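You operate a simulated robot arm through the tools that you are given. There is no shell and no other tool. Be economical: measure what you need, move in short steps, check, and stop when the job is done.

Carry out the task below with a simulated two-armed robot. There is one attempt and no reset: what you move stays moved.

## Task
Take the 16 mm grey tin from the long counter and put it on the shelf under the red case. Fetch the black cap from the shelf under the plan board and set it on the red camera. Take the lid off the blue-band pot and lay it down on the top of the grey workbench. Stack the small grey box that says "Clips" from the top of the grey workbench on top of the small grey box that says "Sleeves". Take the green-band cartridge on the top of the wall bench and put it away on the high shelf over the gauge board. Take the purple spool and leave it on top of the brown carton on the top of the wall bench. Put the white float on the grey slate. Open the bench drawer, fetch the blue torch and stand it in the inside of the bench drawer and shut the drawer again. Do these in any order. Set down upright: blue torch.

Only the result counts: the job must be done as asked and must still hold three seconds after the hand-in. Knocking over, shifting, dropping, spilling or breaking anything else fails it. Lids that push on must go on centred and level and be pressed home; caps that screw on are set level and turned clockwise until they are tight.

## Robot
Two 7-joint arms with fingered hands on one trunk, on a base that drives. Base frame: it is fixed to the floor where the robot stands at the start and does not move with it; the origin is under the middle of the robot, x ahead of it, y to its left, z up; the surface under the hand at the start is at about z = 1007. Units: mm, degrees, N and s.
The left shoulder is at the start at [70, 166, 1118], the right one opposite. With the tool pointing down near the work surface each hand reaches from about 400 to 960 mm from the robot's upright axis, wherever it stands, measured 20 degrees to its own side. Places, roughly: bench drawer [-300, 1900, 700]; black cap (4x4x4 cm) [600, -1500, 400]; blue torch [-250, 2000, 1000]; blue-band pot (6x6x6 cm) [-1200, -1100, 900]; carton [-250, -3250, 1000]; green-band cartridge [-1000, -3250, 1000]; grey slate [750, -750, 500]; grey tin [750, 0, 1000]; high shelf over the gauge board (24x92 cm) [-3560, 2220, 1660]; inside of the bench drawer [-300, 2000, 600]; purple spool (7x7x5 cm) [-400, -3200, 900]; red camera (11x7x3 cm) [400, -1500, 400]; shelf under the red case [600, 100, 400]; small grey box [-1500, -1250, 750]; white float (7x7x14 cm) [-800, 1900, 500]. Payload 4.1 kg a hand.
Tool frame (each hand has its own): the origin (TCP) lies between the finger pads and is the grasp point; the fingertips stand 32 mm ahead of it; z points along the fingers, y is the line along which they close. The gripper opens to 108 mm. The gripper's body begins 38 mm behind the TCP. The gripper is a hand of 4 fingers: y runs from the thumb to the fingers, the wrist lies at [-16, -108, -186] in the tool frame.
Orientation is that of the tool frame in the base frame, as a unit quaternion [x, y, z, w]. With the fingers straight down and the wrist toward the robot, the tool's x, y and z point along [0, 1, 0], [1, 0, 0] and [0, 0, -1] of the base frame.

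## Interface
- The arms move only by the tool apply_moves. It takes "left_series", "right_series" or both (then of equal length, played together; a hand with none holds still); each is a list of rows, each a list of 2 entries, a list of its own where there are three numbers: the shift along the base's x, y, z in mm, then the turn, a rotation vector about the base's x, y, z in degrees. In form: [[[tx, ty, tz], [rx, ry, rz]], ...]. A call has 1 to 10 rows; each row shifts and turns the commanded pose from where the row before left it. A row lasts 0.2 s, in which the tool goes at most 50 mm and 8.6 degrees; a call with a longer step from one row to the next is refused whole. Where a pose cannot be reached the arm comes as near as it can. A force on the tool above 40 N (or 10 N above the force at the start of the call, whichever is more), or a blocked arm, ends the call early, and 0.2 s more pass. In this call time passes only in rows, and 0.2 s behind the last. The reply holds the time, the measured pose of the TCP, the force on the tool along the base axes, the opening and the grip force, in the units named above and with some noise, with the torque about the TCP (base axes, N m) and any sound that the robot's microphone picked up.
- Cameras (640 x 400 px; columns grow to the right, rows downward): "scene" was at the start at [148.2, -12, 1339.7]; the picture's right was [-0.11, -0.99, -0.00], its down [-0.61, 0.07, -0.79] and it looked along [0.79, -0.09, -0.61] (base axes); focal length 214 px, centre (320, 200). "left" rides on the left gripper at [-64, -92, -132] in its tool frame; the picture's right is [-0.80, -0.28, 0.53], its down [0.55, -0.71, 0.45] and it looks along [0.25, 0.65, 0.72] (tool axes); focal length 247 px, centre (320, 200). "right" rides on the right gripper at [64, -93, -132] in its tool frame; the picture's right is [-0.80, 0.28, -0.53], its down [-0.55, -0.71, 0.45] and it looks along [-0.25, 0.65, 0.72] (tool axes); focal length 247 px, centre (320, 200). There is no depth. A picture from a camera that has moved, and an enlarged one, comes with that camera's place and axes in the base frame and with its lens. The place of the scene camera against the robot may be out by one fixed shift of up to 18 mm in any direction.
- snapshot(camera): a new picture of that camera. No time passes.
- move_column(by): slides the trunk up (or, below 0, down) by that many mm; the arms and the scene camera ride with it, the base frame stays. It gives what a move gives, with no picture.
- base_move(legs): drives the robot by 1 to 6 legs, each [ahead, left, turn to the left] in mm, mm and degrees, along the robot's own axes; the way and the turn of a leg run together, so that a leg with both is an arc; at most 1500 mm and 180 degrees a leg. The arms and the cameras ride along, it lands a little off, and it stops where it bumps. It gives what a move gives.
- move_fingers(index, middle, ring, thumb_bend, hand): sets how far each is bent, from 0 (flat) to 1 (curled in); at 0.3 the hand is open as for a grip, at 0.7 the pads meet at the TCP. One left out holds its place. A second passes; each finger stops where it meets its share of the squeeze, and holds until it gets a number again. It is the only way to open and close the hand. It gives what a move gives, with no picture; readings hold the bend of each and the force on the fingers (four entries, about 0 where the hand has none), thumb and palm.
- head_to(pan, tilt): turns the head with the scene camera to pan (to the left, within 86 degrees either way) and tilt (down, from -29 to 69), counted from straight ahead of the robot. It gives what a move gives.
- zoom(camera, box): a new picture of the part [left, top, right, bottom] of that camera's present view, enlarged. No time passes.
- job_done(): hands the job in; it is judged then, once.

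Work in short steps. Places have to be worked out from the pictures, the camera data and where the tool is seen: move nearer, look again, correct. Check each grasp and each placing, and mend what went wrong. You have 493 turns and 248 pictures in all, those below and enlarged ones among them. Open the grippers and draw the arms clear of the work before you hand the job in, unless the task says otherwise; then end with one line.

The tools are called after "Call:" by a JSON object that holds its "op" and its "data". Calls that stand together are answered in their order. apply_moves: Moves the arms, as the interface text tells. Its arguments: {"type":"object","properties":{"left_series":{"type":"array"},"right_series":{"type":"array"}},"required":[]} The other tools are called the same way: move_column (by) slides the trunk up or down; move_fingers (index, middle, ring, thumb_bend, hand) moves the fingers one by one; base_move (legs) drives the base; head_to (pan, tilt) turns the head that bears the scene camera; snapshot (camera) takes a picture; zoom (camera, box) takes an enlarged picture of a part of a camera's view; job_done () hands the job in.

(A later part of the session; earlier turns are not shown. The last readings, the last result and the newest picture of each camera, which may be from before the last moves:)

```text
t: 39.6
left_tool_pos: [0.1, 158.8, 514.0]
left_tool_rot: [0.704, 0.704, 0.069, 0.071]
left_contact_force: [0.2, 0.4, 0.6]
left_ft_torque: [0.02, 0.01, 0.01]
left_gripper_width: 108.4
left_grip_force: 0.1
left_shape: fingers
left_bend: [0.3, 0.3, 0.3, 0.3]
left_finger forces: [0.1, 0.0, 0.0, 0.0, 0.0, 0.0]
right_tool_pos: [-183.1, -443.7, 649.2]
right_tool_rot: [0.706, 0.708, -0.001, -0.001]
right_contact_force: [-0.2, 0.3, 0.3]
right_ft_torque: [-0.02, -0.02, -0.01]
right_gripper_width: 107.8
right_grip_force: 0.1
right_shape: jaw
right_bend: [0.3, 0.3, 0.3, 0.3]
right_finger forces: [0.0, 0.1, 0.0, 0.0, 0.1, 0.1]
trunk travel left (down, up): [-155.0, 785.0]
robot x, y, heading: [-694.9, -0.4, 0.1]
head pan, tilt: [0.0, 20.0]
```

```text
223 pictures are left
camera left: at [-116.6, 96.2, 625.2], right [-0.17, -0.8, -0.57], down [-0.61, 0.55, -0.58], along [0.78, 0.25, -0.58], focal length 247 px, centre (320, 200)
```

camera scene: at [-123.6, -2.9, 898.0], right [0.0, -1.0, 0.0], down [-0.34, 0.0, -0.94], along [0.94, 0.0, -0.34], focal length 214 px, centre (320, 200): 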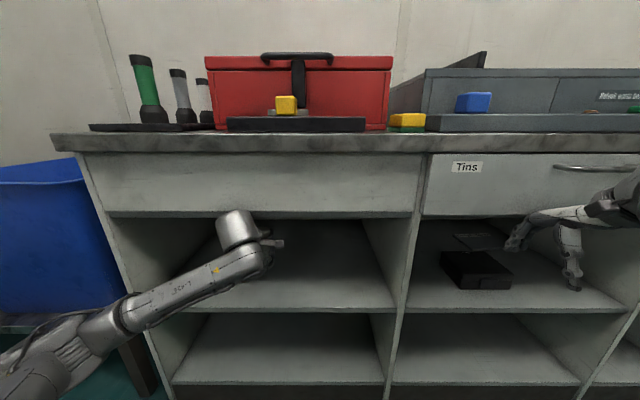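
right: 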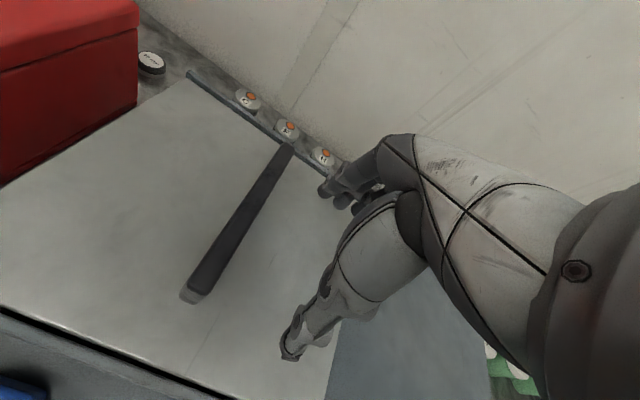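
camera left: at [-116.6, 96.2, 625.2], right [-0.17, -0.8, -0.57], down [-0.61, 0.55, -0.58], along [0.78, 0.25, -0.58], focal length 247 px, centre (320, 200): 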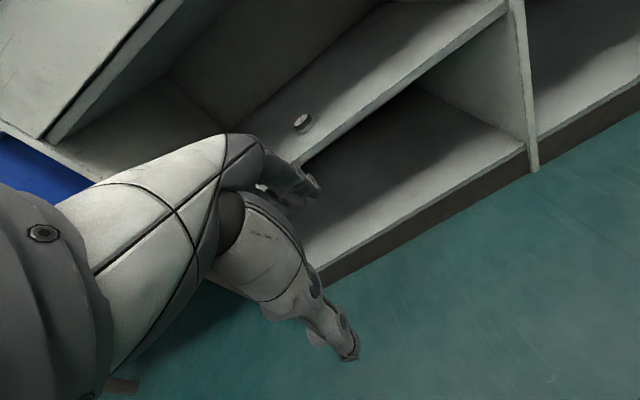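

Tin is done. Next I survey to the right: raise the trunk and look around.

Call:
{"op": "move_column", "data": {"by": 400}}

Call:
{"op": "head_to", "data": {"pan": -60, "tilt": 15}}

Call:
{"op": "snapshot", "data": {"camera": "scene"}}

Call:
{"op": "head_to", "data": {"pan": 70, "tilt": 15}}

Call:
{"op": "snapshot", "data": {"camera": "scene"}}

```text
t: 43.4
left_tool_pos: [0.8, 160.4, 915.2]
left_tool_rot: [0.703, 0.705, 0.069, 0.071]
left_contact_force: [-0.3, 0.5, 0.3]
left_ft_torque: [0.02, 0.0, -0.01]
left_gripper_width: 108.4
left_grip_force: 0.0
left_shape: fingers
left_bend: [0.3, 0.3, 0.3, 0.3]
left_finger forces: [0.1, 0.0, 0.1, 0.0, 0.1, 0.0]
right_tool_pos: [-182.9, -443.6, 1048.4]
right_tool_rot: [0.707, 0.707, -0.001, 0.001]
right_contact_force: [-0.4, 0.3, -0.4]
right_ft_torque: [0.0, 0.01, -0.01]
right_gripper_width: 107.6
right_grip_force: 0.2
right_shape: jaw
right_bend: [0.3, 0.3, 0.3, 0.3]
right_finger forces: [0.1, 0.0, 0.0, 0.0, 0.0, 0.0]
trunk travel left (down, up): [-555.0, 385.0]
robot x, y, heading: [-697.8, -0.4, -0.0]
head pan, tilt: [0.0, 20.0]
```

```text
t: 44.7
left_tool_pos: [1.8, 160.3, 914.7]
left_tool_rot: [0.703, 0.704, 0.068, 0.071]
left_contact_force: [0.0, 0.1, -0.3]
left_ft_torque: [0.01, 0.03, 0.0]
left_gripper_width: 108.6
left_grip_force: 0.1
left_shape: fingers
left_bend: [0.3, 0.3, 0.3, 0.3]
left_finger forces: [0.0, 0.0, 0.0, 0.1, 0.0, 0.0]
right_tool_pos: [-182.6, -443.5, 1048.4]
right_tool_rot: [0.707, 0.707, 0.0, 0.0]
right_contact_force: [0.3, -0.2, -0.5]
right_ft_torque: [0.01, 0.04, 0.0]
right_gripper_width: 107.7
right_grip_force: 0.0
right_shape: jaw
right_bend: [0.3, 0.3, 0.3, 0.3]
right_finger forces: [0.0, 0.0, 0.1, 0.1, 0.0, 0.0]
trunk travel left (down, up): [-555.0, 385.0]
robot x, y, heading: [-691.6, -1.3, -0.0]
head pan, tilt: [-60.0, 15.0]
```

```text
222 pictures are left
camera scene: at [-584.6, -84.4, 1306.0], right [-0.87, -0.5, 0.0], down [-0.13, 0.22, -0.97], along [0.48, -0.84, -0.26], focal length 214 px, centre (320, 200)
```

scene: 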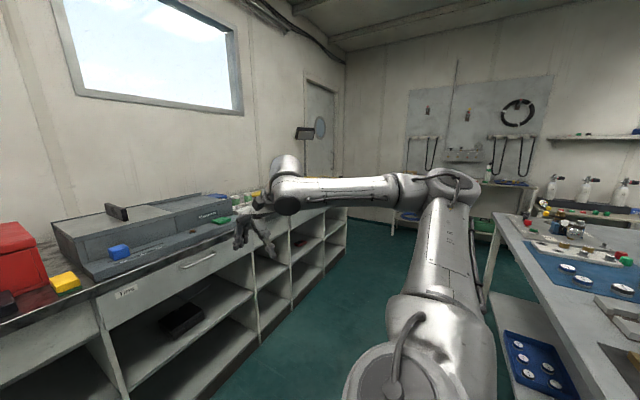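

```text
t: 46.8
left_tool_pos: [1.4, 159.0, 914.5]
left_tool_rot: [0.703, 0.704, 0.069, 0.071]
left_contact_force: [-0.8, 0.3, -0.5]
left_ft_torque: [-0.02, 0.01, -0.01]
left_gripper_width: 108.5
left_grip_force: 0.0
left_shape: fingers
left_bend: [0.3, 0.3, 0.3, 0.3]
left_finger forces: [0.0, 0.0, 0.0, 0.0, 0.0, 0.0]
right_tool_pos: [-183.6, -443.8, 1048.2]
right_tool_rot: [0.707, 0.707, 0.0, 0.0]
right_contact_force: [0.4, 0.5, 1.1]
right_ft_torque: [-0.02, -0.02, -0.02]
right_gripper_width: 107.6
right_grip_force: 0.0
right_shape: jaw
right_bend: [0.3, 0.3, 0.3, 0.3]
right_finger forces: [0.0, 0.0, 0.0, 0.0, 0.0, 0.1]
trunk travel left (down, up): [-555.0, 385.0]
robot x, y, heading: [-691.9, 0.4, 0.2]
head pan, tilt: [70.0, 15.0]
```

```text
221 pictures are left
camera scene: at [-599.5, 84.2, 1306.0], right [0.94, -0.34, 0.0], down [-0.09, -0.24, -0.97], along [0.33, 0.91, -0.26], focal length 214 px, centre (320, 200)
```

scene: 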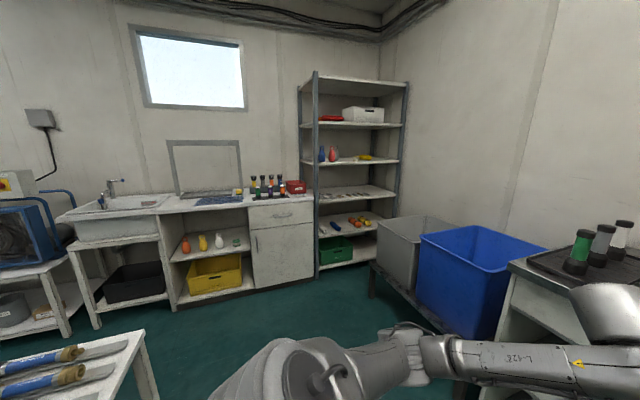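

I retract the left hand, then drive to the middle of the corridor and right to around y=-1350.

Call:
{"op": "apply_moves", "data": {"left_series": [[[-40, 0, 30], [0, 6, 0]], [[-40, 0, 30], [0, 6, 0]], [[-40, 0, 30], [0, 0, 0]], [[-40, 0, 30], [0, 0, 0]], [[-30, 0, 0], [0, 0, 0]]]}}

Call:
{"op": "base_move", "data": {"legs": [[320, 0, 0], [0, -1320, 0]]}}

Call:
{"op": "head_to", "data": {"pan": -10, "tilt": 40}}

Call:
{"op": "snapshot", "data": {"camera": "scene"}}

```text
t: 48.0
left_tool_pos: [-190.7, 161.4, 1033.0]
left_tool_rot: [0.706, 0.708, -0.006, -0.003]
left_contact_force: [0.5, 0.0, 0.2]
left_ft_torque: [0.02, 0.03, 0.02]
left_gripper_width: 108.4
left_grip_force: 0.1
left_shape: fingers
left_bend: [0.3, 0.3, 0.3, 0.3]
left_finger forces: [0.1, 0.0, 0.0, 0.0, 0.0, 0.1]
right_tool_pos: [-184.3, -442.5, 1050.1]
right_tool_rot: [0.708, 0.707, 0.0, 0.0]
right_contact_force: [0.1, -0.2, -0.5]
right_ft_torque: [0.02, 0.05, -0.03]
right_gripper_width: 107.6
right_grip_force: 0.1
right_shape: jaw
right_bend: [0.3, 0.3, 0.3, 0.3]
right_finger forces: [0.0, 0.0, 0.1, 0.1, 0.0, 0.0]
trunk travel left (down, up): [-555.0, 385.0]
robot x, y, heading: [-691.0, -2.8, -0.0]
head pan, tilt: [70.0, 15.0]
```

```text
t: 56.2
left_tool_pos: [141.9, -1117.4, 1033.9]
left_tool_rot: [0.704, 0.71, -0.006, -0.003]
left_contact_force: [1.0, -0.1, 0.6]
left_ft_torque: [0.0, -0.03, -0.01]
left_gripper_width: 108.4
left_grip_force: 0.0
left_shape: fingers
left_bend: [0.3, 0.3, 0.3, 0.3]
left_finger forces: [0.1, 0.0, 0.0, 0.0, 0.0, 0.0]
right_tool_pos: [151.4, -1722.8, 1049.0]
right_tool_rot: [0.705, 0.709, 0.0, 0.0]
right_contact_force: [-0.3, 0.2, 0.3]
right_ft_torque: [-0.01, 0.0, 0.02]
right_gripper_width: 107.7
right_grip_force: 0.1
right_shape: jaw
right_bend: [0.3, 0.3, 0.3, 0.3]
right_finger forces: [0.0, 0.0, 0.1, 0.0, 0.0, 0.0]
trunk travel left (down, up): [-555.0, 385.0]
robot x, y, heading: [-358.3, -1284.1, 0.7]
head pan, tilt: [70.0, 15.0]
```

```text
t: 57.8
left_tool_pos: [142.1, -1116.7, 1033.4]
left_tool_rot: [0.705, 0.709, -0.005, -0.003]
left_contact_force: [0.6, 0.2, -0.3]
left_ft_torque: [-0.01, 0.02, 0.0]
left_gripper_width: 108.6
left_grip_force: 0.3
left_shape: fingers
left_bend: [0.3, 0.3, 0.3, 0.3]
left_finger forces: [0.1, 0.0, 0.0, 0.0, 0.1, 0.1]
right_tool_pos: [150.4, -1721.6, 1048.6]
right_tool_rot: [0.705, 0.709, 0.0, 0.0]
right_contact_force: [0.1, 0.5, -0.5]
right_ft_torque: [0.03, -0.03, 0.01]
right_gripper_width: 107.7
right_grip_force: 0.0
right_shape: jaw
right_bend: [0.3, 0.3, 0.3, 0.3]
right_finger forces: [0.0, 0.0, 0.1, 0.0, 0.0, 0.0]
trunk travel left (down, up): [-555.0, 385.0]
robot x, y, heading: [-361.2, -1278.5, 0.2]
head pan, tilt: [-10.0, 40.0]
```

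```text
220 pictures are left
camera scene: at [-215.4, -1298.2, 1266.5], right [-0.17, -0.99, 0.0], down [-0.63, 0.11, -0.77], along [0.76, -0.13, -0.64], focal length 214 px, centre (320, 200)
```

scene: 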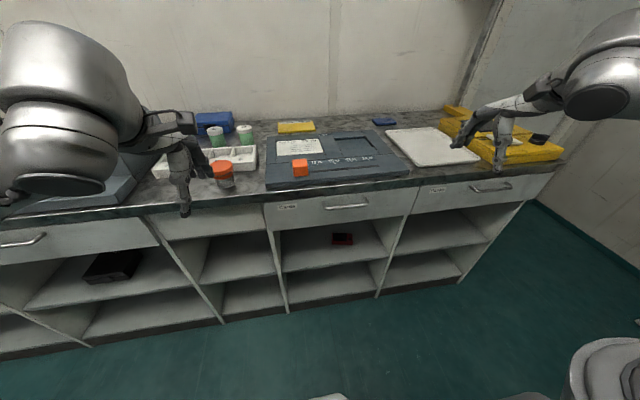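

Red camera visible on the shelf under the plan board. Lower the trunk and look in.

Call:
{"op": "move_column", "data": {"by": -480}}

Call:
{"op": "head_to", "data": {"pan": -20, "tilt": 30}}

Call:
{"op": "snapshot", "data": {"camera": "scene"}}

```text
refused: -480 is not a number from -400 to 400
```

```text
t: 58.5
left_tool_pos: [141.8, -1117.6, 1033.6]
left_tool_rot: [0.705, 0.71, -0.005, -0.002]
left_contact_force: [0.5, 0.0, -0.1]
left_ft_torque: [0.01, -0.01, 0.0]
left_gripper_width: 108.5
left_grip_force: 0.1
left_shape: fingers
left_bend: [0.3, 0.3, 0.3, 0.3]
left_finger forces: [0.1, 0.0, 0.1, 0.0, 0.0, 0.0]
right_tool_pos: [151.3, -1722.3, 1049.1]
right_tool_rot: [0.706, 0.709, 0.0, 0.0]
right_contact_force: [0.2, -0.3, -0.2]
right_ft_torque: [-0.01, 0.01, 0.0]
right_gripper_width: 107.5
right_grip_force: 0.1
right_shape: jaw
right_bend: [0.3, 0.3, 0.3, 0.3]
right_finger forces: [0.0, 0.1, 0.0, 0.0, 0.1, 0.1]
trunk travel left (down, up): [-555.0, 385.0]
robot x, y, heading: [-361.8, -1284.3, 0.2]
head pan, tilt: [-20.0, 30.0]
```

```text
219 pictures are left
camera scene: at [-214.0, -1314.3, 1281.8], right [-0.34, -0.94, 0.0], down [-0.47, 0.17, -0.87], along [0.81, -0.29, -0.5], focal length 214 px, centre (320, 200)
```

scene: 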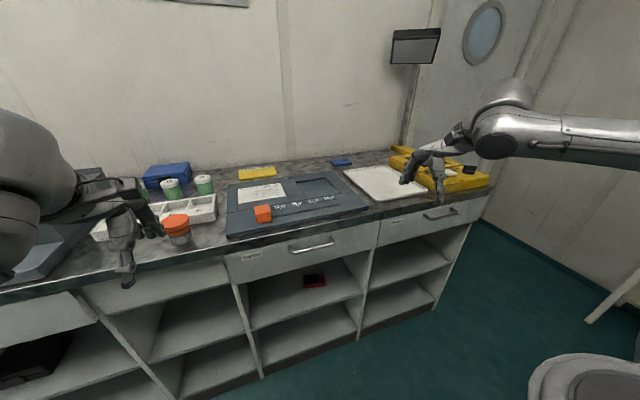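

Column steps are limited to 400; lower by 400 and look.

Call:
{"op": "move_column", "data": {"by": -400}}

Call:
{"op": "head_to", "data": {"pan": -20, "tilt": 33}}

Call:
{"op": "snapshot", "data": {"camera": "scene"}}

Call:
{"op": "zoom", "data": {"camera": "scene", "box": [220, 120, 420, 260]}}

```text
t: 62.3
left_tool_pos: [142.2, -1117.4, 633.8]
left_tool_rot: [0.706, 0.709, -0.006, -0.003]
left_contact_force: [-0.4, 0.1, -0.3]
left_ft_torque: [-0.01, -0.01, 0.02]
left_gripper_width: 108.4
left_grip_force: 0.0
left_shape: fingers
left_bend: [0.3, 0.3, 0.3, 0.3]
left_finger forces: [0.0, 0.0, 0.0, 0.0, 0.0, 0.0]
right_tool_pos: [150.5, -1721.5, 648.5]
right_tool_rot: [0.705, 0.709, -0.001, 0.0]
right_contact_force: [0.9, 0.0, -0.3]
right_ft_torque: [0.0, -0.01, 0.0]
right_gripper_width: 107.8
right_grip_force: 0.1
right_shape: jaw
right_bend: [0.3, 0.3, 0.3, 0.3]
right_finger forces: [0.1, 0.0, 0.0, 0.0, 0.1, 0.0]
trunk travel left (down, up): [-155.0, 785.0]
robot x, y, heading: [-358.9, -1280.2, 0.1]
head pan, tilt: [-20.0, 30.0]
```

```text
t: 62.9
left_tool_pos: [141.7, -1117.0, 633.8]
left_tool_rot: [0.705, 0.71, -0.006, -0.003]
left_contact_force: [-0.1, -0.2, 0.6]
left_ft_torque: [0.01, 0.01, 0.0]
left_gripper_width: 108.7
left_grip_force: 0.0
left_shape: fingers
left_bend: [0.3, 0.3, 0.3, 0.3]
left_finger forces: [0.0, 0.0, 0.0, 0.0, 0.0, 0.0]
right_tool_pos: [151.1, -1721.3, 647.9]
right_tool_rot: [0.706, 0.709, 0.0, -0.001]
right_contact_force: [0.3, -0.4, 0.6]
right_ft_torque: [0.03, 0.01, 0.03]
right_gripper_width: 107.9
right_grip_force: 0.1
right_shape: jaw
right_bend: [0.3, 0.3, 0.3, 0.3]
right_finger forces: [0.0, 0.0, 0.0, 0.0, 0.1, 0.0]
trunk travel left (down, up): [-155.0, 785.0]
robot x, y, heading: [-363.3, -1281.7, 0.3]
head pan, tilt: [-20.0, 33.0]
```

```text
218 pictures are left
camera scene: at [-215.4, -1313.9, 877.2], right [-0.34, -0.94, 0.0], down [-0.51, 0.18, -0.84], along [0.79, -0.28, -0.54], focal length 214 px, centre (320, 200)
```

scene: 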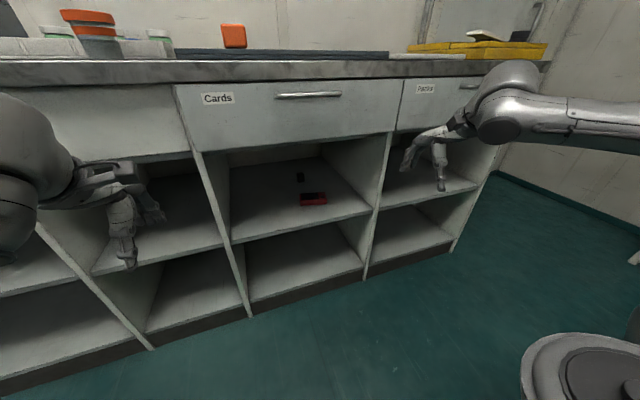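

```text
2.86 times, centred on (320, 190) of scene
camera zoom: at [-215.4, -1313.9, 877.2], right [-0.34, -0.94, 0.0], down [-0.51, 0.18, -0.84], along [0.79, -0.28, -0.54], focal length 613 px, centre (320, 229)
```

zoom: 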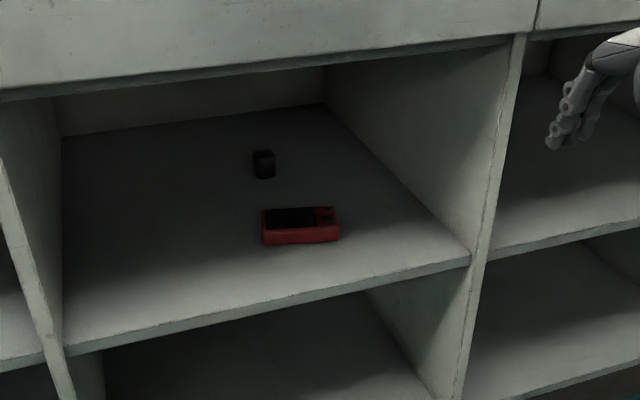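

Cap at about (622,-1516) and camera at about (427,-1517); the shelf spans y -1220..-1707. I swing the right hand in front of the compartment tilted 30° forward, and pull the left hand back.

Call:
{"op": "apply_moves", "data": {"right_series": [[[0, 35, -20], [0, -5, 0]], [[0, 35, -20], [0, -5, 0]], [[0, 35, -20], [0, -5, 0]], [[0, 35, -20], [0, -5, 0]], [[0, 35, -20], [0, -5, 0]], [[0, 30, -20], [0, -5, 0]]], "left_series": [[[-20, 10, 0], [0, 0, 0]], [[-20, 10, 0], [0, 0, 0]], [[-20, 10, 0], [0, 0, 0]], [[-20, 10, 0], [0, 0, 0]], [[-10, 0, 0], [0, 0, 0]], [[0, 0, 0], [0, 0, 0]]]}}

Call:
{"op": "snapshot", "data": {"camera": "right"}}

```text
t: 64.5
left_tool_pos: [132.2, -1105.8, 648.5]
left_tool_rot: [0.705, 0.709, -0.006, -0.003]
left_contact_force: [-0.8, 0.8, 0.2]
left_ft_torque: [-0.02, -0.06, -0.03]
left_gripper_width: 108.7
left_grip_force: 0.0
left_shape: fingers
left_bend: [0.3, 0.3, 0.3, 0.3]
left_finger forces: [0.0, 0.1, 0.0, 0.0, 0.0, 0.0]
left hand out of reach, approached as far as the arm can: row 1, 2, 3, 4, 5
right_tool_pos: [173.3, -1544.4, 584.2]
right_tool_rot: [0.667, 0.689, 0.202, 0.198]
right_contact_force: [-0.3, 0.6, 1.0]
right_ft_torque: [-0.04, 0.01, -0.03]
right_gripper_width: 108.0
right_grip_force: 0.1
right_shape: jaw
right_bend: [0.3, 0.3, 0.3, 0.3]
right_finger forces: [0.0, 0.1, 0.1, 0.0, 0.0, 0.0]
right hand out of reach, approached as far as the arm can: row 3, 4, 5, 6
trunk travel left (down, up): [-155.0, 785.0]
robot x, y, heading: [-360.7, -1280.9, 0.3]
head pan, tilt: [-20.0, 33.0]
stopped in row 6 (right hand): the arm was blocked; the commanded pose is now the measured one
```

```text
216 pictures are left
camera right: at [22.8, -1484.8, 643.1], right [-0.03, -0.8, 0.6], down [-0.33, -0.56, -0.76], along [0.94, -0.22, -0.25], focal length 247 px, centre (320, 200)
```

right: 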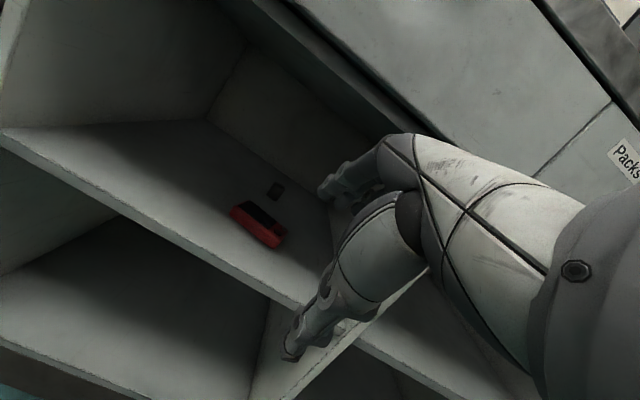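

The right arm was too folded. I move the base 55 mm forward, then reach the hand forward and lower.

Call:
{"op": "base_move", "data": {"legs": [[55, 0, 0]]}}

Call:
{"op": "apply_moves", "data": {"right_series": [[[30, 5, -15], [0, 0, 0]], [[30, 5, -15], [0, 0, 0]], [[30, 5, -15], [0, 0, 0]], [[30, 5, -15], [0, 0, 0]], [[20, 5, -15], [0, 0, 0]]]}}

Call:
{"op": "snapshot", "data": {"camera": "right"}}

```text
t: 65.5
left_tool_pos: [189.0, -1107.0, 648.5]
left_tool_rot: [0.705, 0.709, -0.006, -0.003]
left_contact_force: [0.3, 0.1, -0.3]
left_ft_torque: [0.02, -0.02, 0.01]
left_gripper_width: 108.3
left_grip_force: 0.0
left_shape: fingers
left_bend: [0.3, 0.3, 0.3, 0.3]
left_finger forces: [0.0, 0.0, 0.0, 0.0, 0.0, 0.1]
right_tool_pos: [228.4, -1545.6, 582.6]
right_tool_rot: [0.669, 0.688, 0.201, 0.198]
right_contact_force: [-0.6, -0.1, 0.8]
right_ft_torque: [-0.01, -0.02, -0.02]
right_gripper_width: 107.9
right_grip_force: 0.1
right_shape: jaw
right_bend: [0.3, 0.3, 0.3, 0.3]
right_finger forces: [0.0, 0.1, 0.1, 0.0, 0.0, 0.0]
trunk travel left (down, up): [-155.0, 785.0]
robot x, y, heading: [-309.5, -1282.1, 0.6]
head pan, tilt: [-20.0, 33.0]
```

```text
t: 66.7
left_tool_pos: [187.6, -1106.4, 648.9]
left_tool_rot: [0.705, 0.71, -0.006, -0.003]
left_contact_force: [-0.4, 0.0, -0.2]
left_ft_torque: [0.02, 0.03, 0.01]
left_gripper_width: 108.6
left_grip_force: 0.0
left_shape: fingers
left_bend: [0.3, 0.3, 0.3, 0.3]
left_finger forces: [0.0, 0.0, 0.1, 0.1, 0.0, 0.1]
right_tool_pos: [357.9, -1533.8, 520.7]
right_tool_rot: [0.669, 0.688, 0.201, 0.196]
right_contact_force: [0.8, 0.6, -0.6]
right_ft_torque: [-0.02, -0.04, -0.04]
right_gripper_width: 107.8
right_grip_force: 0.1
right_shape: jaw
right_bend: [0.3, 0.3, 0.3, 0.3]
right_finger forces: [0.1, 0.1, 0.1, 0.0, 0.0, 0.0]
right hand out of reach, approached as far as the arm can: row 5
trunk travel left (down, up): [-155.0, 785.0]
robot x, y, heading: [-305.9, -1282.7, 0.3]
head pan, tilt: [-20.0, 33.0]
```

```text
215 pictures are left
camera right: at [207.7, -1473.1, 580.6], right [-0.03, -0.8, 0.6], down [-0.34, -0.56, -0.76], along [0.94, -0.22, -0.25], focal length 247 px, centre (320, 200)
```

right: 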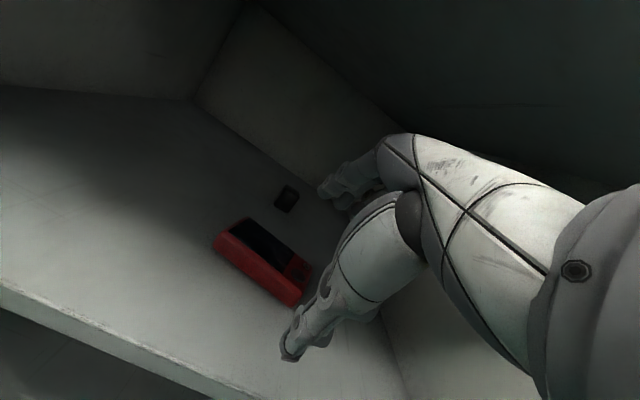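

Enlarge the camera and cap to see their features.

Call:
{"op": "zoom", "data": {"camera": "right", "box": [200, 170, 340, 320]}}

```text
2.67 times, centred on (270, 245) of right
camera zoom: at [207.7, -1473.1, 580.6], right [-0.03, -0.8, 0.6], down [-0.34, -0.56, -0.76], along [0.94, -0.22, -0.25], focal length 659 px, centre (453, 80)
```

zoom: 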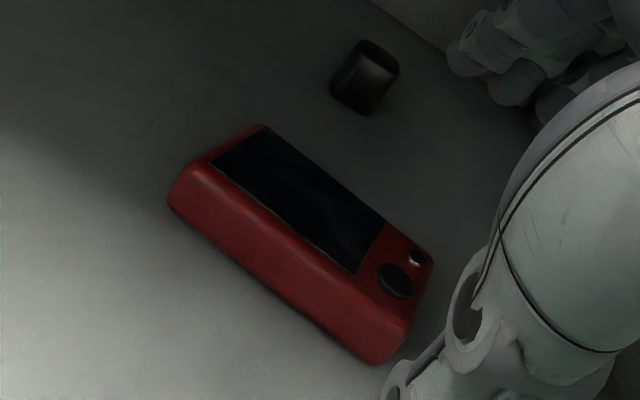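

Camera centre ≈(415,-1517) lying flat, cap ≈(612,-1518). I'll go left of the camera, lower and straighten the hand to ~10° tilt, and approach the cap from the side.

Call:
{"op": "base_move", "data": {"legs": [[25, 0, 0]]}}

Call:
{"op": "apply_moves", "data": {"right_series": [[[0, 25, -10], [0, 0, 0]], [[0, 25, -10], [0, 0, 0]], [[0, 25, -10], [0, 0, 0]], [[0, 25, -10], [0, 0, 0]], [[10, 15, -5], [0, 7.5, 0]], [[10, 15, -5], [0, 7.5, 0]], [[10, 15, 0], [0, 7.5, -1.5]]]}}

Call:
{"op": "move_fingers", "data": {"hand": "right", "index": 0.42, "middle": 0.42, "ring": 0.42, "thumb_bend": 0.42}}

Call:
{"op": "snapshot", "data": {"camera": "right"}}

Call:
{"op": "snapshot", "data": {"camera": "scene"}}

```text
t: 67.5
left_tool_pos: [212.6, -1105.9, 648.8]
left_tool_rot: [0.705, 0.709, -0.007, -0.004]
left_contact_force: [0.5, -0.8, 0.3]
left_ft_torque: [0.04, 0.0, 0.02]
left_gripper_width: 108.7
left_grip_force: 0.1
left_shape: fingers
left_bend: [0.3, 0.3, 0.3, 0.3]
left_finger forces: [0.1, 0.0, 0.0, 0.0, 0.1, 0.0]
right_tool_pos: [382.0, -1532.6, 520.3]
right_tool_rot: [0.668, 0.688, 0.202, 0.197]
right_contact_force: [-0.4, 0.2, -0.1]
right_ft_torque: [-0.02, -0.04, 0.0]
right_gripper_width: 108.1
right_grip_force: 0.1
right_shape: jaw
right_bend: [0.3, 0.3, 0.3, 0.3]
right_finger forces: [0.0, 0.0, 0.0, 0.1, 0.1, 0.1]
trunk travel left (down, up): [-155.0, 785.0]
robot x, y, heading: [-280.1, -1280.8, 0.4]
head pan, tilt: [-20.0, 33.0]
```

```text
t: 69.1
left_tool_pos: [212.5, -1106.8, 647.3]
left_tool_rot: [0.705, 0.709, -0.006, -0.003]
left_contact_force: [0.1, 0.3, 0.6]
left_ft_torque: [0.02, -0.01, -0.02]
left_gripper_width: 108.4
left_grip_force: 0.0
left_shape: fingers
left_bend: [0.3, 0.3, 0.3, 0.3]
left_finger forces: [0.1, 0.1, 0.0, 0.1, 0.0, 0.0]
right_tool_pos: [350.3, -1477.7, 546.2]
right_tool_rot: [0.703, 0.706, 0.064, 0.059]
right_contact_force: [0.3, 0.1, -0.1]
right_ft_torque: [0.02, -0.01, 0.02]
right_gripper_width: 107.7
right_grip_force: 0.0
right_shape: jaw
right_bend: [0.3, 0.3, 0.3, 0.3]
right_finger forces: [0.0, 0.1, 0.0, 0.0, 0.0, 0.1]
right hand out of reach, approached as far as the arm can: row 1, 2, 3, 4, 5, 6, 7
trunk travel left (down, up): [-155.0, 785.0]
robot x, y, heading: [-283.9, -1281.9, 0.4]
head pan, tilt: [-20.0, 33.0]
```

```text
t: 70.1
left_tool_pos: [213.2, -1106.5, 648.9]
left_tool_rot: [0.705, 0.709, -0.006, -0.003]
left_contact_force: [0.4, 1.1, 0.2]
left_ft_torque: [0.01, 0.0, 0.02]
left_gripper_width: 108.6
left_grip_force: 0.1
left_shape: fingers
left_bend: [0.3, 0.3, 0.3, 0.3]
left_finger forces: [0.0, 0.0, 0.0, 0.0, 0.0, 0.1]
right_tool_pos: [349.3, -1478.2, 546.1]
right_tool_rot: [0.704, 0.704, 0.066, 0.06]
right_contact_force: [-0.5, -0.2, -0.4]
right_ft_torque: [0.02, 0.0, 0.03]
right_gripper_width: 77.8
right_grip_force: 0.1
right_shape: fingers
right_bend: [0.42, 0.42, 0.42, 0.42]
right_finger forces: [0.1, 0.1, 0.0, 0.0, 0.0, 0.1]
trunk travel left (down, up): [-155.0, 785.0]
robot x, y, heading: [-283.8, -1282.4, 0.2]
head pan, tilt: [-20.0, 33.0]
```

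```text
213 pictures are left
camera right: at [235.7, -1415.8, 658.6], right [0.19, -0.8, 0.57], down [-0.61, -0.55, -0.57], along [0.77, -0.24, -0.59], focal length 247 px, centre (320, 200)
```

right: 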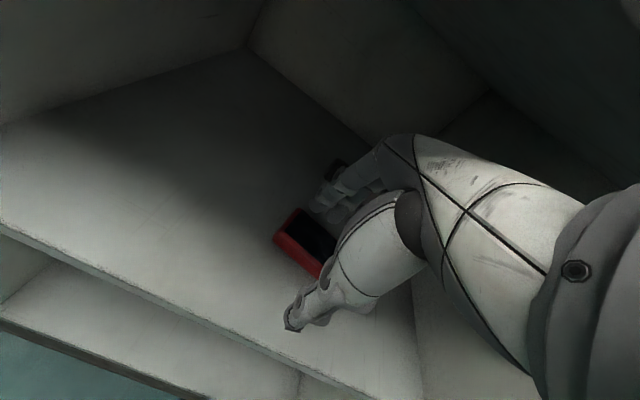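

```text
212 pictures are left
camera scene: at [-136.2, -1313.5, 877.1], right [-0.34, -0.94, 0.0], down [-0.51, 0.18, -0.84], along [0.79, -0.28, -0.54], focal length 214 px, centre (320, 200)
```

scene: 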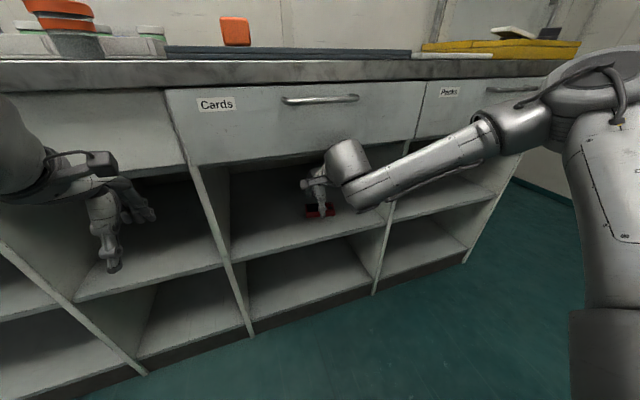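

The hand was too close-in for this arm; I shift the base 120 mm to the left so the hand works on its own side.

Call:
{"op": "base_move", "data": {"legs": [[0, 120, 0]]}}

Call:
{"op": "apply_moves", "data": {"right_series": [[[20, -10, -20], [0, 0, 0]], [[20, -10, -20], [0, 0, 0]], [[30, 0, -20], [0, 0, 0]], [[30, 0, -10], [0, 0, 0]], [[30, 0, -5], [0, 0, 0]]]}}

Call:
{"op": "snapshot", "data": {"camera": "right"}}

```text
t: 71.3
left_tool_pos: [210.9, -984.9, 647.7]
left_tool_rot: [0.706, 0.708, -0.006, -0.003]
left_contact_force: [0.4, -1.2, 0.4]
left_ft_torque: [0.0, -0.01, 0.02]
left_gripper_width: 108.6
left_grip_force: 0.0
left_shape: fingers
left_bend: [0.3, 0.3, 0.3, 0.3]
left_finger forces: [0.0, 0.1, 0.0, 0.0, 0.0, 0.1]
right_tool_pos: [349.2, -1357.2, 546.4]
right_tool_rot: [0.704, 0.705, 0.065, 0.061]
right_contact_force: [-0.3, -0.3, 0.0]
right_ft_torque: [0.0, 0.02, 0.03]
right_gripper_width: 77.5
right_grip_force: 0.0
right_shape: fingers
right_bend: [0.42, 0.42, 0.42, 0.42]
right_finger forces: [0.1, 0.0, 0.0, 0.2, 0.0, 0.0]
trunk travel left (down, up): [-155.0, 785.0]
robot x, y, heading: [-283.2, -1162.8, 0.3]
head pan, tilt: [-20.0, 33.0]
```

```text
t: 72.5
left_tool_pos: [209.4, -983.2, 647.3]
left_tool_rot: [0.706, 0.708, -0.006, -0.002]
left_contact_force: [0.5, -0.3, 0.5]
left_ft_torque: [-0.03, 0.01, 0.01]
left_gripper_width: 108.4
left_grip_force: 0.0
left_shape: fingers
left_bend: [0.3, 0.3, 0.3, 0.3]
left_finger forces: [0.0, 0.0, 0.1, 0.0, 0.0, 0.0]
right_tool_pos: [406.0, -1433.7, 515.0]
right_tool_rot: [0.702, 0.707, 0.063, 0.058]
right_contact_force: [0.4, 0.1, 0.4]
right_ft_torque: [0.02, 0.01, 0.0]
right_gripper_width: 77.5
right_grip_force: 0.1
right_shape: fingers
right_bend: [0.42, 0.42, 0.42, 0.42]
right_finger forces: [0.0, 0.0, 0.0, 0.1, 0.0, 0.1]
right hand out of reach, approached as far as the arm can: row 1, 2, 3, 4, 5
trunk travel left (down, up): [-155.0, 785.0]
robot x, y, heading: [-283.8, -1158.1, 0.4]
head pan, tilt: [-20.0, 33.0]
```

```text
211 pictures are left
camera right: at [291.8, -1370.9, 628.4], right [0.19, -0.8, 0.57], down [-0.61, -0.55, -0.56], along [0.76, -0.24, -0.6], focal length 247 px, centre (320, 200)
```

right: 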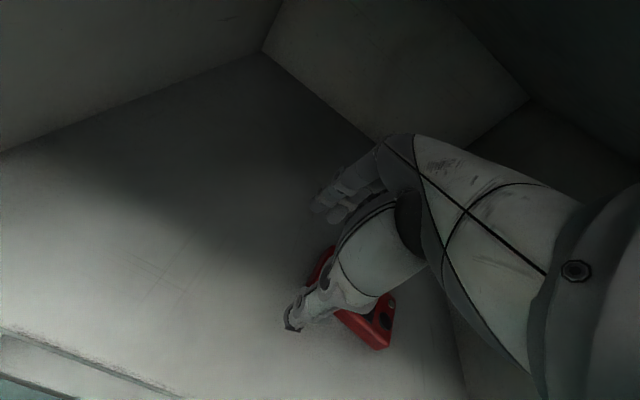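

The arm's configuration is awkward. I back out, straighten the hand, extend it as I did with the left arm, then re-enter.

Call:
{"op": "base_move", "data": {"legs": [[-380, 0, 0]]}}

Call:
{"op": "apply_moves", "data": {"right_series": [[[0, 0, 0], [0, 5, 0]], [[0, 0, 0], [0, 5, 0]]]}}

```text
t: 75.0
left_tool_pos: [-176.9, -988.8, 647.7]
left_tool_rot: [0.707, 0.707, -0.005, -0.003]
left_contact_force: [-0.3, 0.0, 0.6]
left_ft_torque: [0.0, 0.0, -0.01]
left_gripper_width: 108.3
left_grip_force: 0.0
left_shape: fingers
left_bend: [0.3, 0.3, 0.3, 0.3]
left_finger forces: [0.1, 0.1, 0.0, 0.0, 0.0, 0.0]
right_tool_pos: [18.8, -1441.7, 520.1]
right_tool_rot: [0.706, 0.702, 0.066, 0.059]
right_contact_force: [0.0, 0.4, -0.7]
right_ft_torque: [-0.01, 0.01, 0.04]
right_gripper_width: 77.5
right_grip_force: 0.1
right_shape: fingers
right_bend: [0.42, 0.42, 0.42, 0.42]
right_finger forces: [0.0, 0.0, 0.1, 0.1, 0.0, 0.0]
trunk travel left (down, up): [-155.0, 785.0]
robot x, y, heading: [-675.6, -1162.9, -0.1]
head pan, tilt: [-20.0, 33.0]
```

```text
t: 75.6
left_tool_pos: [-175.8, -988.6, 648.3]
left_tool_rot: [0.707, 0.707, -0.006, -0.003]
left_contact_force: [-0.2, 0.3, -0.7]
left_ft_torque: [0.04, 0.0, -0.01]
left_gripper_width: 108.4
left_grip_force: 0.0
left_shape: fingers
left_bend: [0.3, 0.3, 0.3, 0.3]
left_finger forces: [0.0, 0.0, 0.0, 0.0, 0.1, 0.1]
right_tool_pos: [8.3, -1447.7, 524.1]
right_tool_rot: [0.709, 0.705, 0.004, -0.001]
right_contact_force: [0.7, -0.7, -0.5]
right_ft_torque: [-0.02, 0.02, 0.02]
right_gripper_width: 77.5
right_grip_force: 0.0
right_shape: fingers
right_bend: [0.42, 0.42, 0.42, 0.42]
right_finger forces: [0.0, 0.0, 0.0, 0.0, 0.1, 0.0]
right hand out of reach, approached as far as the arm can: row 1, 2
trunk travel left (down, up): [-155.0, 785.0]
robot x, y, heading: [-670.2, -1160.4, -0.0]
head pan, tilt: [-20.0, 33.0]
```

I bring the commanded pose back to a reachable spot: up, outward and slightly back.

Call:
{"op": "apply_moves", "data": {"right_series": [[[-20, -40, 20], [0, 0, 0]], [[-20, -40, 20], [0, 0, 0]], [[-20, -30, 30], [0, 0, 0]], [[-20, 0, 40], [0, 0, 0]], [[-20, 0, 40], [0, 0, 0]], [[-20, 0, 40], [0, 0, 0]]]}}

Call:
{"op": "snapshot", "data": {"camera": "scene"}}

```text
t: 77.0
left_tool_pos: [-176.8, -987.7, 648.4]
left_tool_rot: [0.707, 0.707, -0.005, -0.003]
left_contact_force: [-0.3, 0.3, -0.6]
left_ft_torque: [0.0, 0.01, -0.02]
left_gripper_width: 108.6
left_grip_force: 0.0
left_shape: fingers
left_bend: [0.3, 0.3, 0.3, 0.3]
left_finger forces: [0.0, 0.0, 0.0, 0.0, 0.0, 0.0]
right_tool_pos: [-108.1, -1557.8, 714.6]
right_tool_rot: [0.71, 0.705, 0.003, -0.002]
right_contact_force: [-0.5, 0.6, 0.5]
right_ft_torque: [-0.01, -0.02, 0.01]
right_gripper_width: 77.0
right_grip_force: 0.0
right_shape: fingers
right_bend: [0.42, 0.42, 0.42, 0.42]
right_finger forces: [0.1, 0.0, 0.1, 0.1, 0.0, 0.0]
trunk travel left (down, up): [-155.0, 785.0]
robot x, y, heading: [-671.3, -1158.4, 0.1]
head pan, tilt: [-20.0, 33.0]
```

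```text
210 pictures are left
camera scene: at [-526.5, -1193.1, 877.1], right [-0.34, -0.94, 0.0], down [-0.51, 0.19, -0.84], along [0.79, -0.29, -0.54], focal length 214 px, centre (320, 200)
```

scene: 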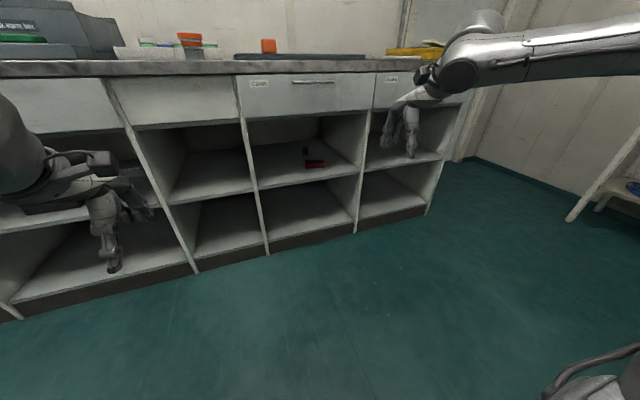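

Lowering the trunk fully should remove the limit.

Call:
{"op": "move_column", "data": {"by": -150}}

Call:
{"op": "apply_moves", "data": {"right_series": [[[40, 20, -10], [0, 0, 0]], [[40, 20, -10], [0, 0, 0]], [[40, 20, -20], [0, -3, 0]], [[40, 20, -20], [0, -4, 0]], [[30, 20, -20], [0, -4, 0]], [[30, 20, -10], [0, 0, 0]]]}}

Call:
{"op": "snapshot", "data": {"camera": "scene"}}

```text
t: 78.7
left_tool_pos: [-175.8, -987.2, 498.1]
left_tool_rot: [0.707, 0.707, -0.005, -0.003]
left_contact_force: [0.1, 0.5, 0.2]
left_ft_torque: [-0.03, -0.02, 0.01]
left_gripper_width: 108.6
left_grip_force: 0.0
left_shape: fingers
left_bend: [0.3, 0.3, 0.3, 0.3]
left_finger forces: [0.0, 0.1, 0.0, 0.0, 0.0, 0.0]
right_tool_pos: [-107.9, -1557.7, 565.8]
right_tool_rot: [0.71, 0.705, 0.004, -0.001]
right_contact_force: [-0.7, -0.4, 1.0]
right_ft_torque: [-0.01, 0.04, 0.01]
right_gripper_width: 77.4
right_grip_force: 0.0
right_shape: fingers
right_bend: [0.42, 0.42, 0.42, 0.42]
right_finger forces: [0.0, 0.1, 0.0, 0.1, 0.0, 0.0]
trunk travel left (down, up): [-5.0, 935.0]
robot x, y, heading: [-674.7, -1159.0, 0.1]
head pan, tilt: [-20.0, 33.0]
```

```text
t: 80.1
left_tool_pos: [-176.5, -988.3, 498.5]
left_tool_rot: [0.708, 0.707, -0.006, -0.003]
left_contact_force: [0.0, 0.6, 0.2]
left_ft_torque: [-0.01, 0.02, 0.0]
left_gripper_width: 108.4
left_grip_force: 0.1
left_shape: fingers
left_bend: [0.3, 0.3, 0.3, 0.3]
left_finger forces: [0.0, 0.0, 0.2, 0.0, 0.0, 0.0]
right_tool_pos: [72.9, -1459.8, 485.6]
right_tool_rot: [0.706, 0.701, 0.072, 0.067]
right_contact_force: [0.1, 0.2, 0.0]
right_ft_torque: [0.0, 0.0, 0.01]
right_gripper_width: 77.5
right_grip_force: 0.1
right_shape: fingers
right_bend: [0.42, 0.42, 0.42, 0.42]
right_finger forces: [0.1, 0.1, 0.0, 0.0, 0.0, 0.0]
right hand out of reach, approached as far as the arm can: row 5, 6
trunk travel left (down, up): [-5.0, 935.0]
robot x, y, heading: [-670.5, -1158.6, 0.1]
head pan, tilt: [-20.0, 33.0]
```

```text
209 pictures are left
camera scene: at [-526.3, -1193.2, 727.1], right [-0.34, -0.94, 0.0], down [-0.51, 0.19, -0.84], along [0.79, -0.29, -0.55], focal length 214 px, centre (320, 200)
```

scene: 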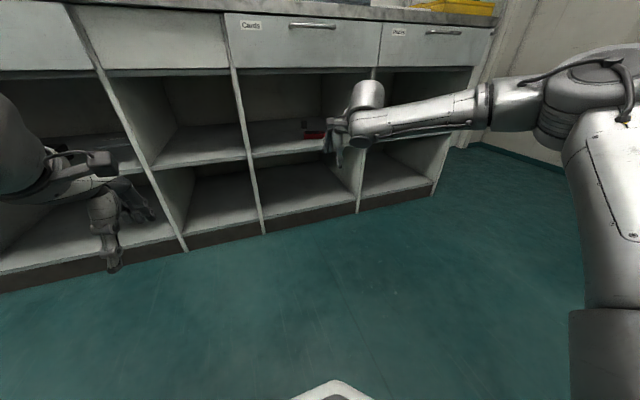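

I yaw the tool 30° to the left to relieve the wrist and try extending forward again.

Call:
{"op": "apply_moves", "data": {"right_series": [[[0, 0, 0], [0, 0, 8]], [[0, 0, 0], [0, 0, 8]], [[0, 0, 0], [0, 0, 8]], [[0, 0, 0], [0, 0, 6]], [[40, 0, 0], [0, 0, 0]], [[40, 0, 0], [0, 0, 0]], [[30, 0, -15], [0, 0, 0]]]}}

```text
t: 81.7
left_tool_pos: [-176.1, -988.1, 499.2]
left_tool_rot: [0.707, 0.707, -0.004, -0.004]
left_contact_force: [0.8, -0.1, -0.3]
left_ft_torque: [0.0, 0.01, -0.01]
left_gripper_width: 108.7
left_grip_force: 0.1
left_shape: fingers
left_bend: [0.3, 0.3, 0.3, 0.3]
left_finger forces: [0.1, 0.0, 0.0, 0.1, 0.1, 0.0]
right_tool_pos: [75.6, -1482.6, 483.3]
right_tool_rot: [0.5, 0.86, 0.087, 0.047]
right_contact_force: [-0.7, -0.8, -0.3]
right_ft_torque: [-0.01, 0.0, -0.04]
right_gripper_width: 77.6
right_grip_force: 0.2
right_shape: fingers
right_bend: [0.42, 0.42, 0.42, 0.42]
right_finger forces: [0.0, 0.0, 0.0, 0.1, 0.0, 0.0]
right hand out of reach, approached as far as the arm can: row 4, 5, 6, 7
trunk travel left (down, up): [-5.0, 935.0]
robot x, y, heading: [-676.4, -1160.4, -0.4]
head pan, tilt: [-20.0, 33.0]
```

I return the right arm to its initial relative pose to reset its configuration, then extend straight.

Call:
{"op": "apply_moves", "data": {"right_series": [[[-40, -20, 20], [0, 0, -8]], [[-40, -20, 20], [0, 0, -8]], [[-40, -20, 0], [0, 0, -8]], [[-40, -20, 0], [0, 4, -6]], [[-40, -20, 0], [0, 4, 0]], [[-30, -20, 0], [0, 4, 0]]]}}

Call:
{"op": "apply_moves", "data": {"right_series": [[[40, 20, 0], [0, 0, 0]], [[40, 20, 0], [0, 0, 0]], [[40, 20, 0], [0, 0, 0]], [[40, 20, 0], [0, 0, 0]]]}}

```text
t: 83.1
left_tool_pos: [-175.8, -988.5, 499.2]
left_tool_rot: [0.707, 0.707, -0.005, -0.003]
left_contact_force: [0.4, -0.4, -0.5]
left_ft_torque: [-0.03, 0.03, -0.01]
left_gripper_width: 108.6
left_grip_force: 0.0
left_shape: fingers
left_bend: [0.3, 0.3, 0.3, 0.3]
left_finger forces: [0.0, 0.0, 0.0, 0.0, 0.0, 0.0]
right_tool_pos: [-155.3, -1603.8, 524.9]
right_tool_rot: [0.709, 0.705, -0.001, -0.01]
right_contact_force: [0.5, -0.9, -0.3]
right_ft_torque: [0.0, 0.0, 0.0]
right_gripper_width: 77.3
right_grip_force: 0.1
right_shape: fingers
right_bend: [0.42, 0.42, 0.42, 0.42]
right_finger forces: [0.0, 0.0, 0.0, 0.0, 0.0, 0.1]
trunk travel left (down, up): [-5.0, 935.0]
robot x, y, heading: [-673.3, -1162.2, -0.0]
head pan, tilt: [-20.0, 33.0]
```

```text
t: 84.1
left_tool_pos: [-176.2, -989.2, 496.9]
left_tool_rot: [0.707, 0.707, -0.005, -0.003]
left_contact_force: [0.0, 0.1, 0.0]
left_ft_torque: [-0.02, 0.0, -0.03]
left_gripper_width: 108.7
left_grip_force: 0.1
left_shape: fingers
left_bend: [0.3, 0.3, 0.3, 0.3]
left_finger forces: [0.1, 0.0, 0.1, 0.0, 0.1, 0.0]
right_tool_pos: [3.8, -1522.4, 521.2]
right_tool_rot: [0.71, 0.704, -0.001, -0.009]
right_contact_force: [0.3, -0.1, -0.2]
right_ft_torque: [0.02, 0.02, -0.01]
right_gripper_width: 77.3
right_grip_force: 0.0
right_shape: fingers
right_bend: [0.42, 0.42, 0.42, 0.42]
right_finger forces: [0.1, 0.0, 0.1, 0.0, 0.0, 0.1]
trunk travel left (down, up): [-5.0, 935.0]
robot x, y, heading: [-675.3, -1165.0, 0.0]
head pan, tilt: [-20.0, 33.0]
```

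Works so far; extend further.

Call:
{"op": "apply_moves", "data": {"right_series": [[[40, 0, -10], [0, 0, 0]], [[40, 0, -10], [0, 0, 0]], [[40, 0, -10], [0, 0, 0]], [[40, 0, -10], [0, 0, 0]]]}}

Call:
{"op": "snapshot", "data": {"camera": "scene"}}

```text
t: 85.1
left_tool_pos: [-176.3, -989.4, 497.8]
left_tool_rot: [0.708, 0.706, -0.005, -0.003]
left_contact_force: [-0.4, 0.6, 0.5]
left_ft_torque: [-0.01, 0.0, -0.02]
left_gripper_width: 108.3
left_grip_force: 0.0
left_shape: fingers
left_bend: [0.3, 0.3, 0.3, 0.3]
left_finger forces: [0.1, 0.0, 0.0, 0.1, 0.0, 0.1]
right_tool_pos: [66.7, -1537.8, 490.2]
right_tool_rot: [0.71, 0.705, -0.002, -0.008]
right_contact_force: [0.3, 0.6, 0.5]
right_ft_torque: [-0.01, 0.01, 0.0]
right_gripper_width: 77.3
right_grip_force: 0.0
right_shape: fingers
right_bend: [0.42, 0.42, 0.42, 0.42]
right_finger forces: [0.0, 0.0, 0.1, 0.1, 0.1, 0.0]
right hand out of reach, approached as far as the arm can: row 2, 3, 4
trunk travel left (down, up): [-5.0, 935.0]
robot x, y, heading: [-674.0, -1161.1, -0.2]
head pan, tilt: [-20.0, 33.0]
```

```text
208 pictures are left
camera scene: at [-526.4, -1193.1, 727.1], right [-0.34, -0.94, 0.0], down [-0.51, 0.19, -0.84], along [0.79, -0.29, -0.54], focal length 214 px, centre (320, 200)
```

scene: 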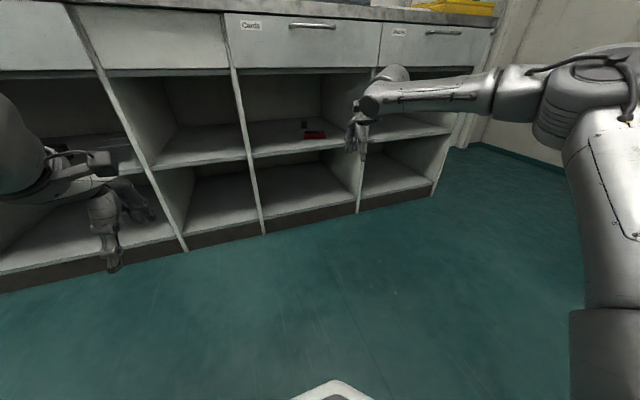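

The reach envelope works best with the wrist well below the shoulder. I raise the trunk 200 mm, and tuck the left hand out to the side so the base can go closer.

Call:
{"op": "move_column", "data": {"by": 200}}

Call:
{"op": "apply_moves", "data": {"left_series": [[[-10, 45, 0], [0, 0, 6]], [[-20, 43, 0], [0, 0, 6]], [[-25, 40, 0], [0, 0, 6]], [[-30, 38, 0], [0, 0, 6]], [[-35, 30, 0], [0, 0, 6]], [[-35, 30, 0], [0, 0, 6]], [[-35, 30, 0], [0, 0, 6]], [[-35, 30, 0], [0, 0, 6]], [[-35, 25, 0], [0, 0, 6]], [[-35, 25, 0], [0, 0, 6]]]}}

```text
t: 87.3
left_tool_pos: [-176.5, -988.0, 697.5]
left_tool_rot: [0.707, 0.707, -0.007, -0.003]
left_contact_force: [0.6, 0.3, 0.3]
left_ft_torque: [-0.04, -0.01, 0.0]
left_gripper_width: 108.6
left_grip_force: 0.1
left_shape: fingers
left_bend: [0.3, 0.3, 0.3, 0.3]
left_finger forces: [0.0, 0.1, 0.1, 0.0, 0.0, 0.0]
right_tool_pos: [66.8, -1536.3, 689.9]
right_tool_rot: [0.71, 0.704, -0.001, -0.008]
right_contact_force: [0.2, -0.5, 0.2]
right_ft_torque: [-0.01, -0.04, 0.02]
right_gripper_width: 77.5
right_grip_force: 0.0
right_shape: fingers
right_bend: [0.42, 0.42, 0.42, 0.42]
right_finger forces: [0.0, 0.0, 0.1, 0.0, 0.1, 0.0]
trunk travel left (down, up): [-205.0, 735.0]
robot x, y, heading: [-673.2, -1160.8, -0.2]
head pan, tilt: [-20.0, 33.0]
```

```text
t: 89.5
left_tool_pos: [-332.5, -693.5, 766.1]
left_tool_rot: [0.34, 0.939, -0.037, 0.018]
left_contact_force: [-0.5, 0.3, 1.0]
left_ft_torque: [0.02, -0.02, 0.01]
left_gripper_width: 108.6
left_grip_force: 0.1
left_shape: fingers
left_bend: [0.3, 0.3, 0.3, 0.3]
left_finger forces: [0.0, 0.1, 0.0, 0.0, 0.1, 0.0]
left hand out of reach, approached as far as the arm can: row 1, 2, 3, 4, 5, 6, 7, 8, 9, 10
right_tool_pos: [66.9, -1538.3, 691.1]
right_tool_rot: [0.71, 0.704, 0.0, -0.008]
right_contact_force: [-0.5, -0.1, -0.6]
right_ft_torque: [0.02, -0.06, -0.05]
right_gripper_width: 77.4
right_grip_force: 0.0
right_shape: fingers
right_bend: [0.42, 0.42, 0.42, 0.42]
right_finger forces: [0.1, 0.0, 0.0, 0.0, 0.0, 0.0]
trunk travel left (down, up): [-205.0, 735.0]
robot x, y, heading: [-672.0, -1161.9, -0.0]
head pan, tilt: [-20.0, 33.0]
```

Now lower the right hand in front of the compartment with 10° tilt.

Call:
{"op": "apply_moves", "data": {"right_series": [[[0, 17, -29], [0, -3, 0]], [[0, 17, -29], [0, -3, 0]], [[0, 17, -29], [0, -4, 0]], [[0, 17, -29], [0, 0, 0]], [[0, 17, -29], [0, 0, 0]], [[0, 17, -29], [0, 0, 0]], [[0, 17, -29], [0, 0, 0]], [[0, 17, -26], [0, 0, 0]]]}}

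Call:
{"op": "snapshot", "data": {"camera": "scene"}}

```text
t: 91.3
left_tool_pos: [-332.2, -692.5, 765.0]
left_tool_rot: [0.34, 0.939, -0.038, 0.02]
left_contact_force: [1.0, 0.5, -0.5]
left_ft_torque: [-0.02, 0.01, 0.01]
left_gripper_width: 108.4
left_grip_force: 0.1
left_shape: fingers
left_bend: [0.3, 0.3, 0.3, 0.3]
left_finger forces: [0.1, 0.0, 0.0, 0.0, 0.0, 0.1]
right_tool_pos: [-13.8, -1449.1, 518.7]
right_tool_rot: [0.707, 0.702, 0.062, 0.053]
right_contact_force: [-0.3, 1.0, -0.8]
right_ft_torque: [-0.03, 0.01, -0.01]
right_gripper_width: 77.1
right_grip_force: 0.0
right_shape: fingers
right_bend: [0.42, 0.42, 0.42, 0.42]
right_finger forces: [0.0, 0.0, 0.1, 0.0, 0.0, 0.1]
right hand out of reach, approached as far as the arm can: row 3, 4, 5, 6, 7, 8
trunk travel left (down, up): [-205.0, 735.0]
robot x, y, heading: [-673.0, -1163.9, 0.0]
head pan, tilt: [-20.0, 33.0]
```

```text
207 pictures are left
camera scene: at [-526.4, -1193.1, 927.2], right [-0.34, -0.94, 0.0], down [-0.51, 0.19, -0.84], along [0.79, -0.29, -0.54], focal length 214 px, centre (320, 200)
```

scene: 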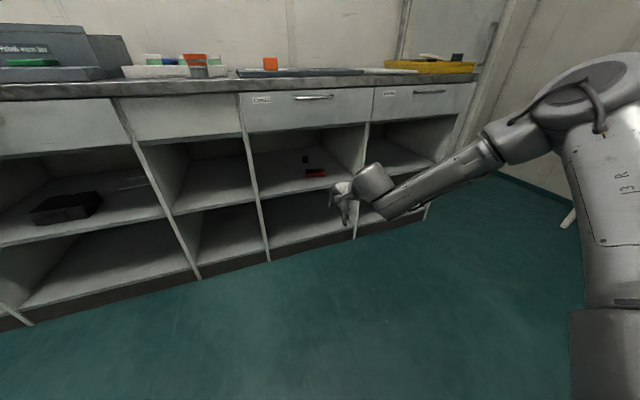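

The right arm's elbow-up posture is the problem; the left arm's posture worked well before. I'll use the left arm: bring it forward again, tuck the right hand to the side.

Call:
{"op": "apply_moves", "data": {"left_series": [[[20, -30, 0], [0, 0, -6]], [[20, -30, 0], [0, 0, -6]], [[20, -30, 0], [0, 0, -6]], [[20, -30, -10], [0, 0, -6]], [[20, -30, -10], [0, 0, -6]], [[20, -30, -10], [0, 0, -6]], [[20, -30, -10], [0, 0, -6]], [[20, -30, -10], [0, 0, -6]], [[0, -30, -10], [0, 0, -2]], [[0, -20, -10], [0, 0, 0]]], "right_series": [[[-35, -15, 20], [0, 4, 0]], [[-35, -15, 20], [0, 4, 0]], [[-35, -15, 20], [0, 2, -6]], [[-35, -15, 20], [0, 0, -6]], [[-35, -15, 20], [0, 0, -6]], [[-35, -15, 20], [0, 0, -6]], [[-35, -15, 20], [0, 0, -6]], [[-35, -15, 20], [0, 0, -6]], [[-20, -15, 20], [0, 0, -6]], [[-20, -15, 20], [0, 0, -6]]]}}

```text
t: 93.5
left_tool_pos: [-172.0, -984.9, 696.6]
left_tool_rot: [0.705, 0.708, -0.041, 0.002]
left_contact_force: [-0.3, 0.8, 0.2]
left_ft_torque: [0.02, 0.02, -0.01]
left_gripper_width: 108.4
left_grip_force: 0.1
left_shape: fingers
left_bend: [0.3, 0.3, 0.3, 0.3]
left_finger forces: [0.0, 0.0, 0.0, 0.0, 0.0, 0.0]
right_tool_pos: [-228.6, -1560.4, 657.3]
right_tool_rot: [0.869, 0.495, -0.002, -0.01]
right_contact_force: [0.2, -0.2, -0.5]
right_ft_torque: [-0.01, -0.05, 0.0]
right_gripper_width: 77.4
right_grip_force: 0.1
right_shape: fingers
right_bend: [0.42, 0.42, 0.42, 0.42]
right_finger forces: [0.0, 0.0, 0.0, 0.0, 0.1, 0.0]
right hand out of reach, approached as far as the arm can: row 6, 7, 8, 10
trunk travel left (down, up): [-205.0, 735.0]
robot x, y, heading: [-672.0, -1156.3, -0.0]
head pan, tilt: [-20.0, 33.0]
```

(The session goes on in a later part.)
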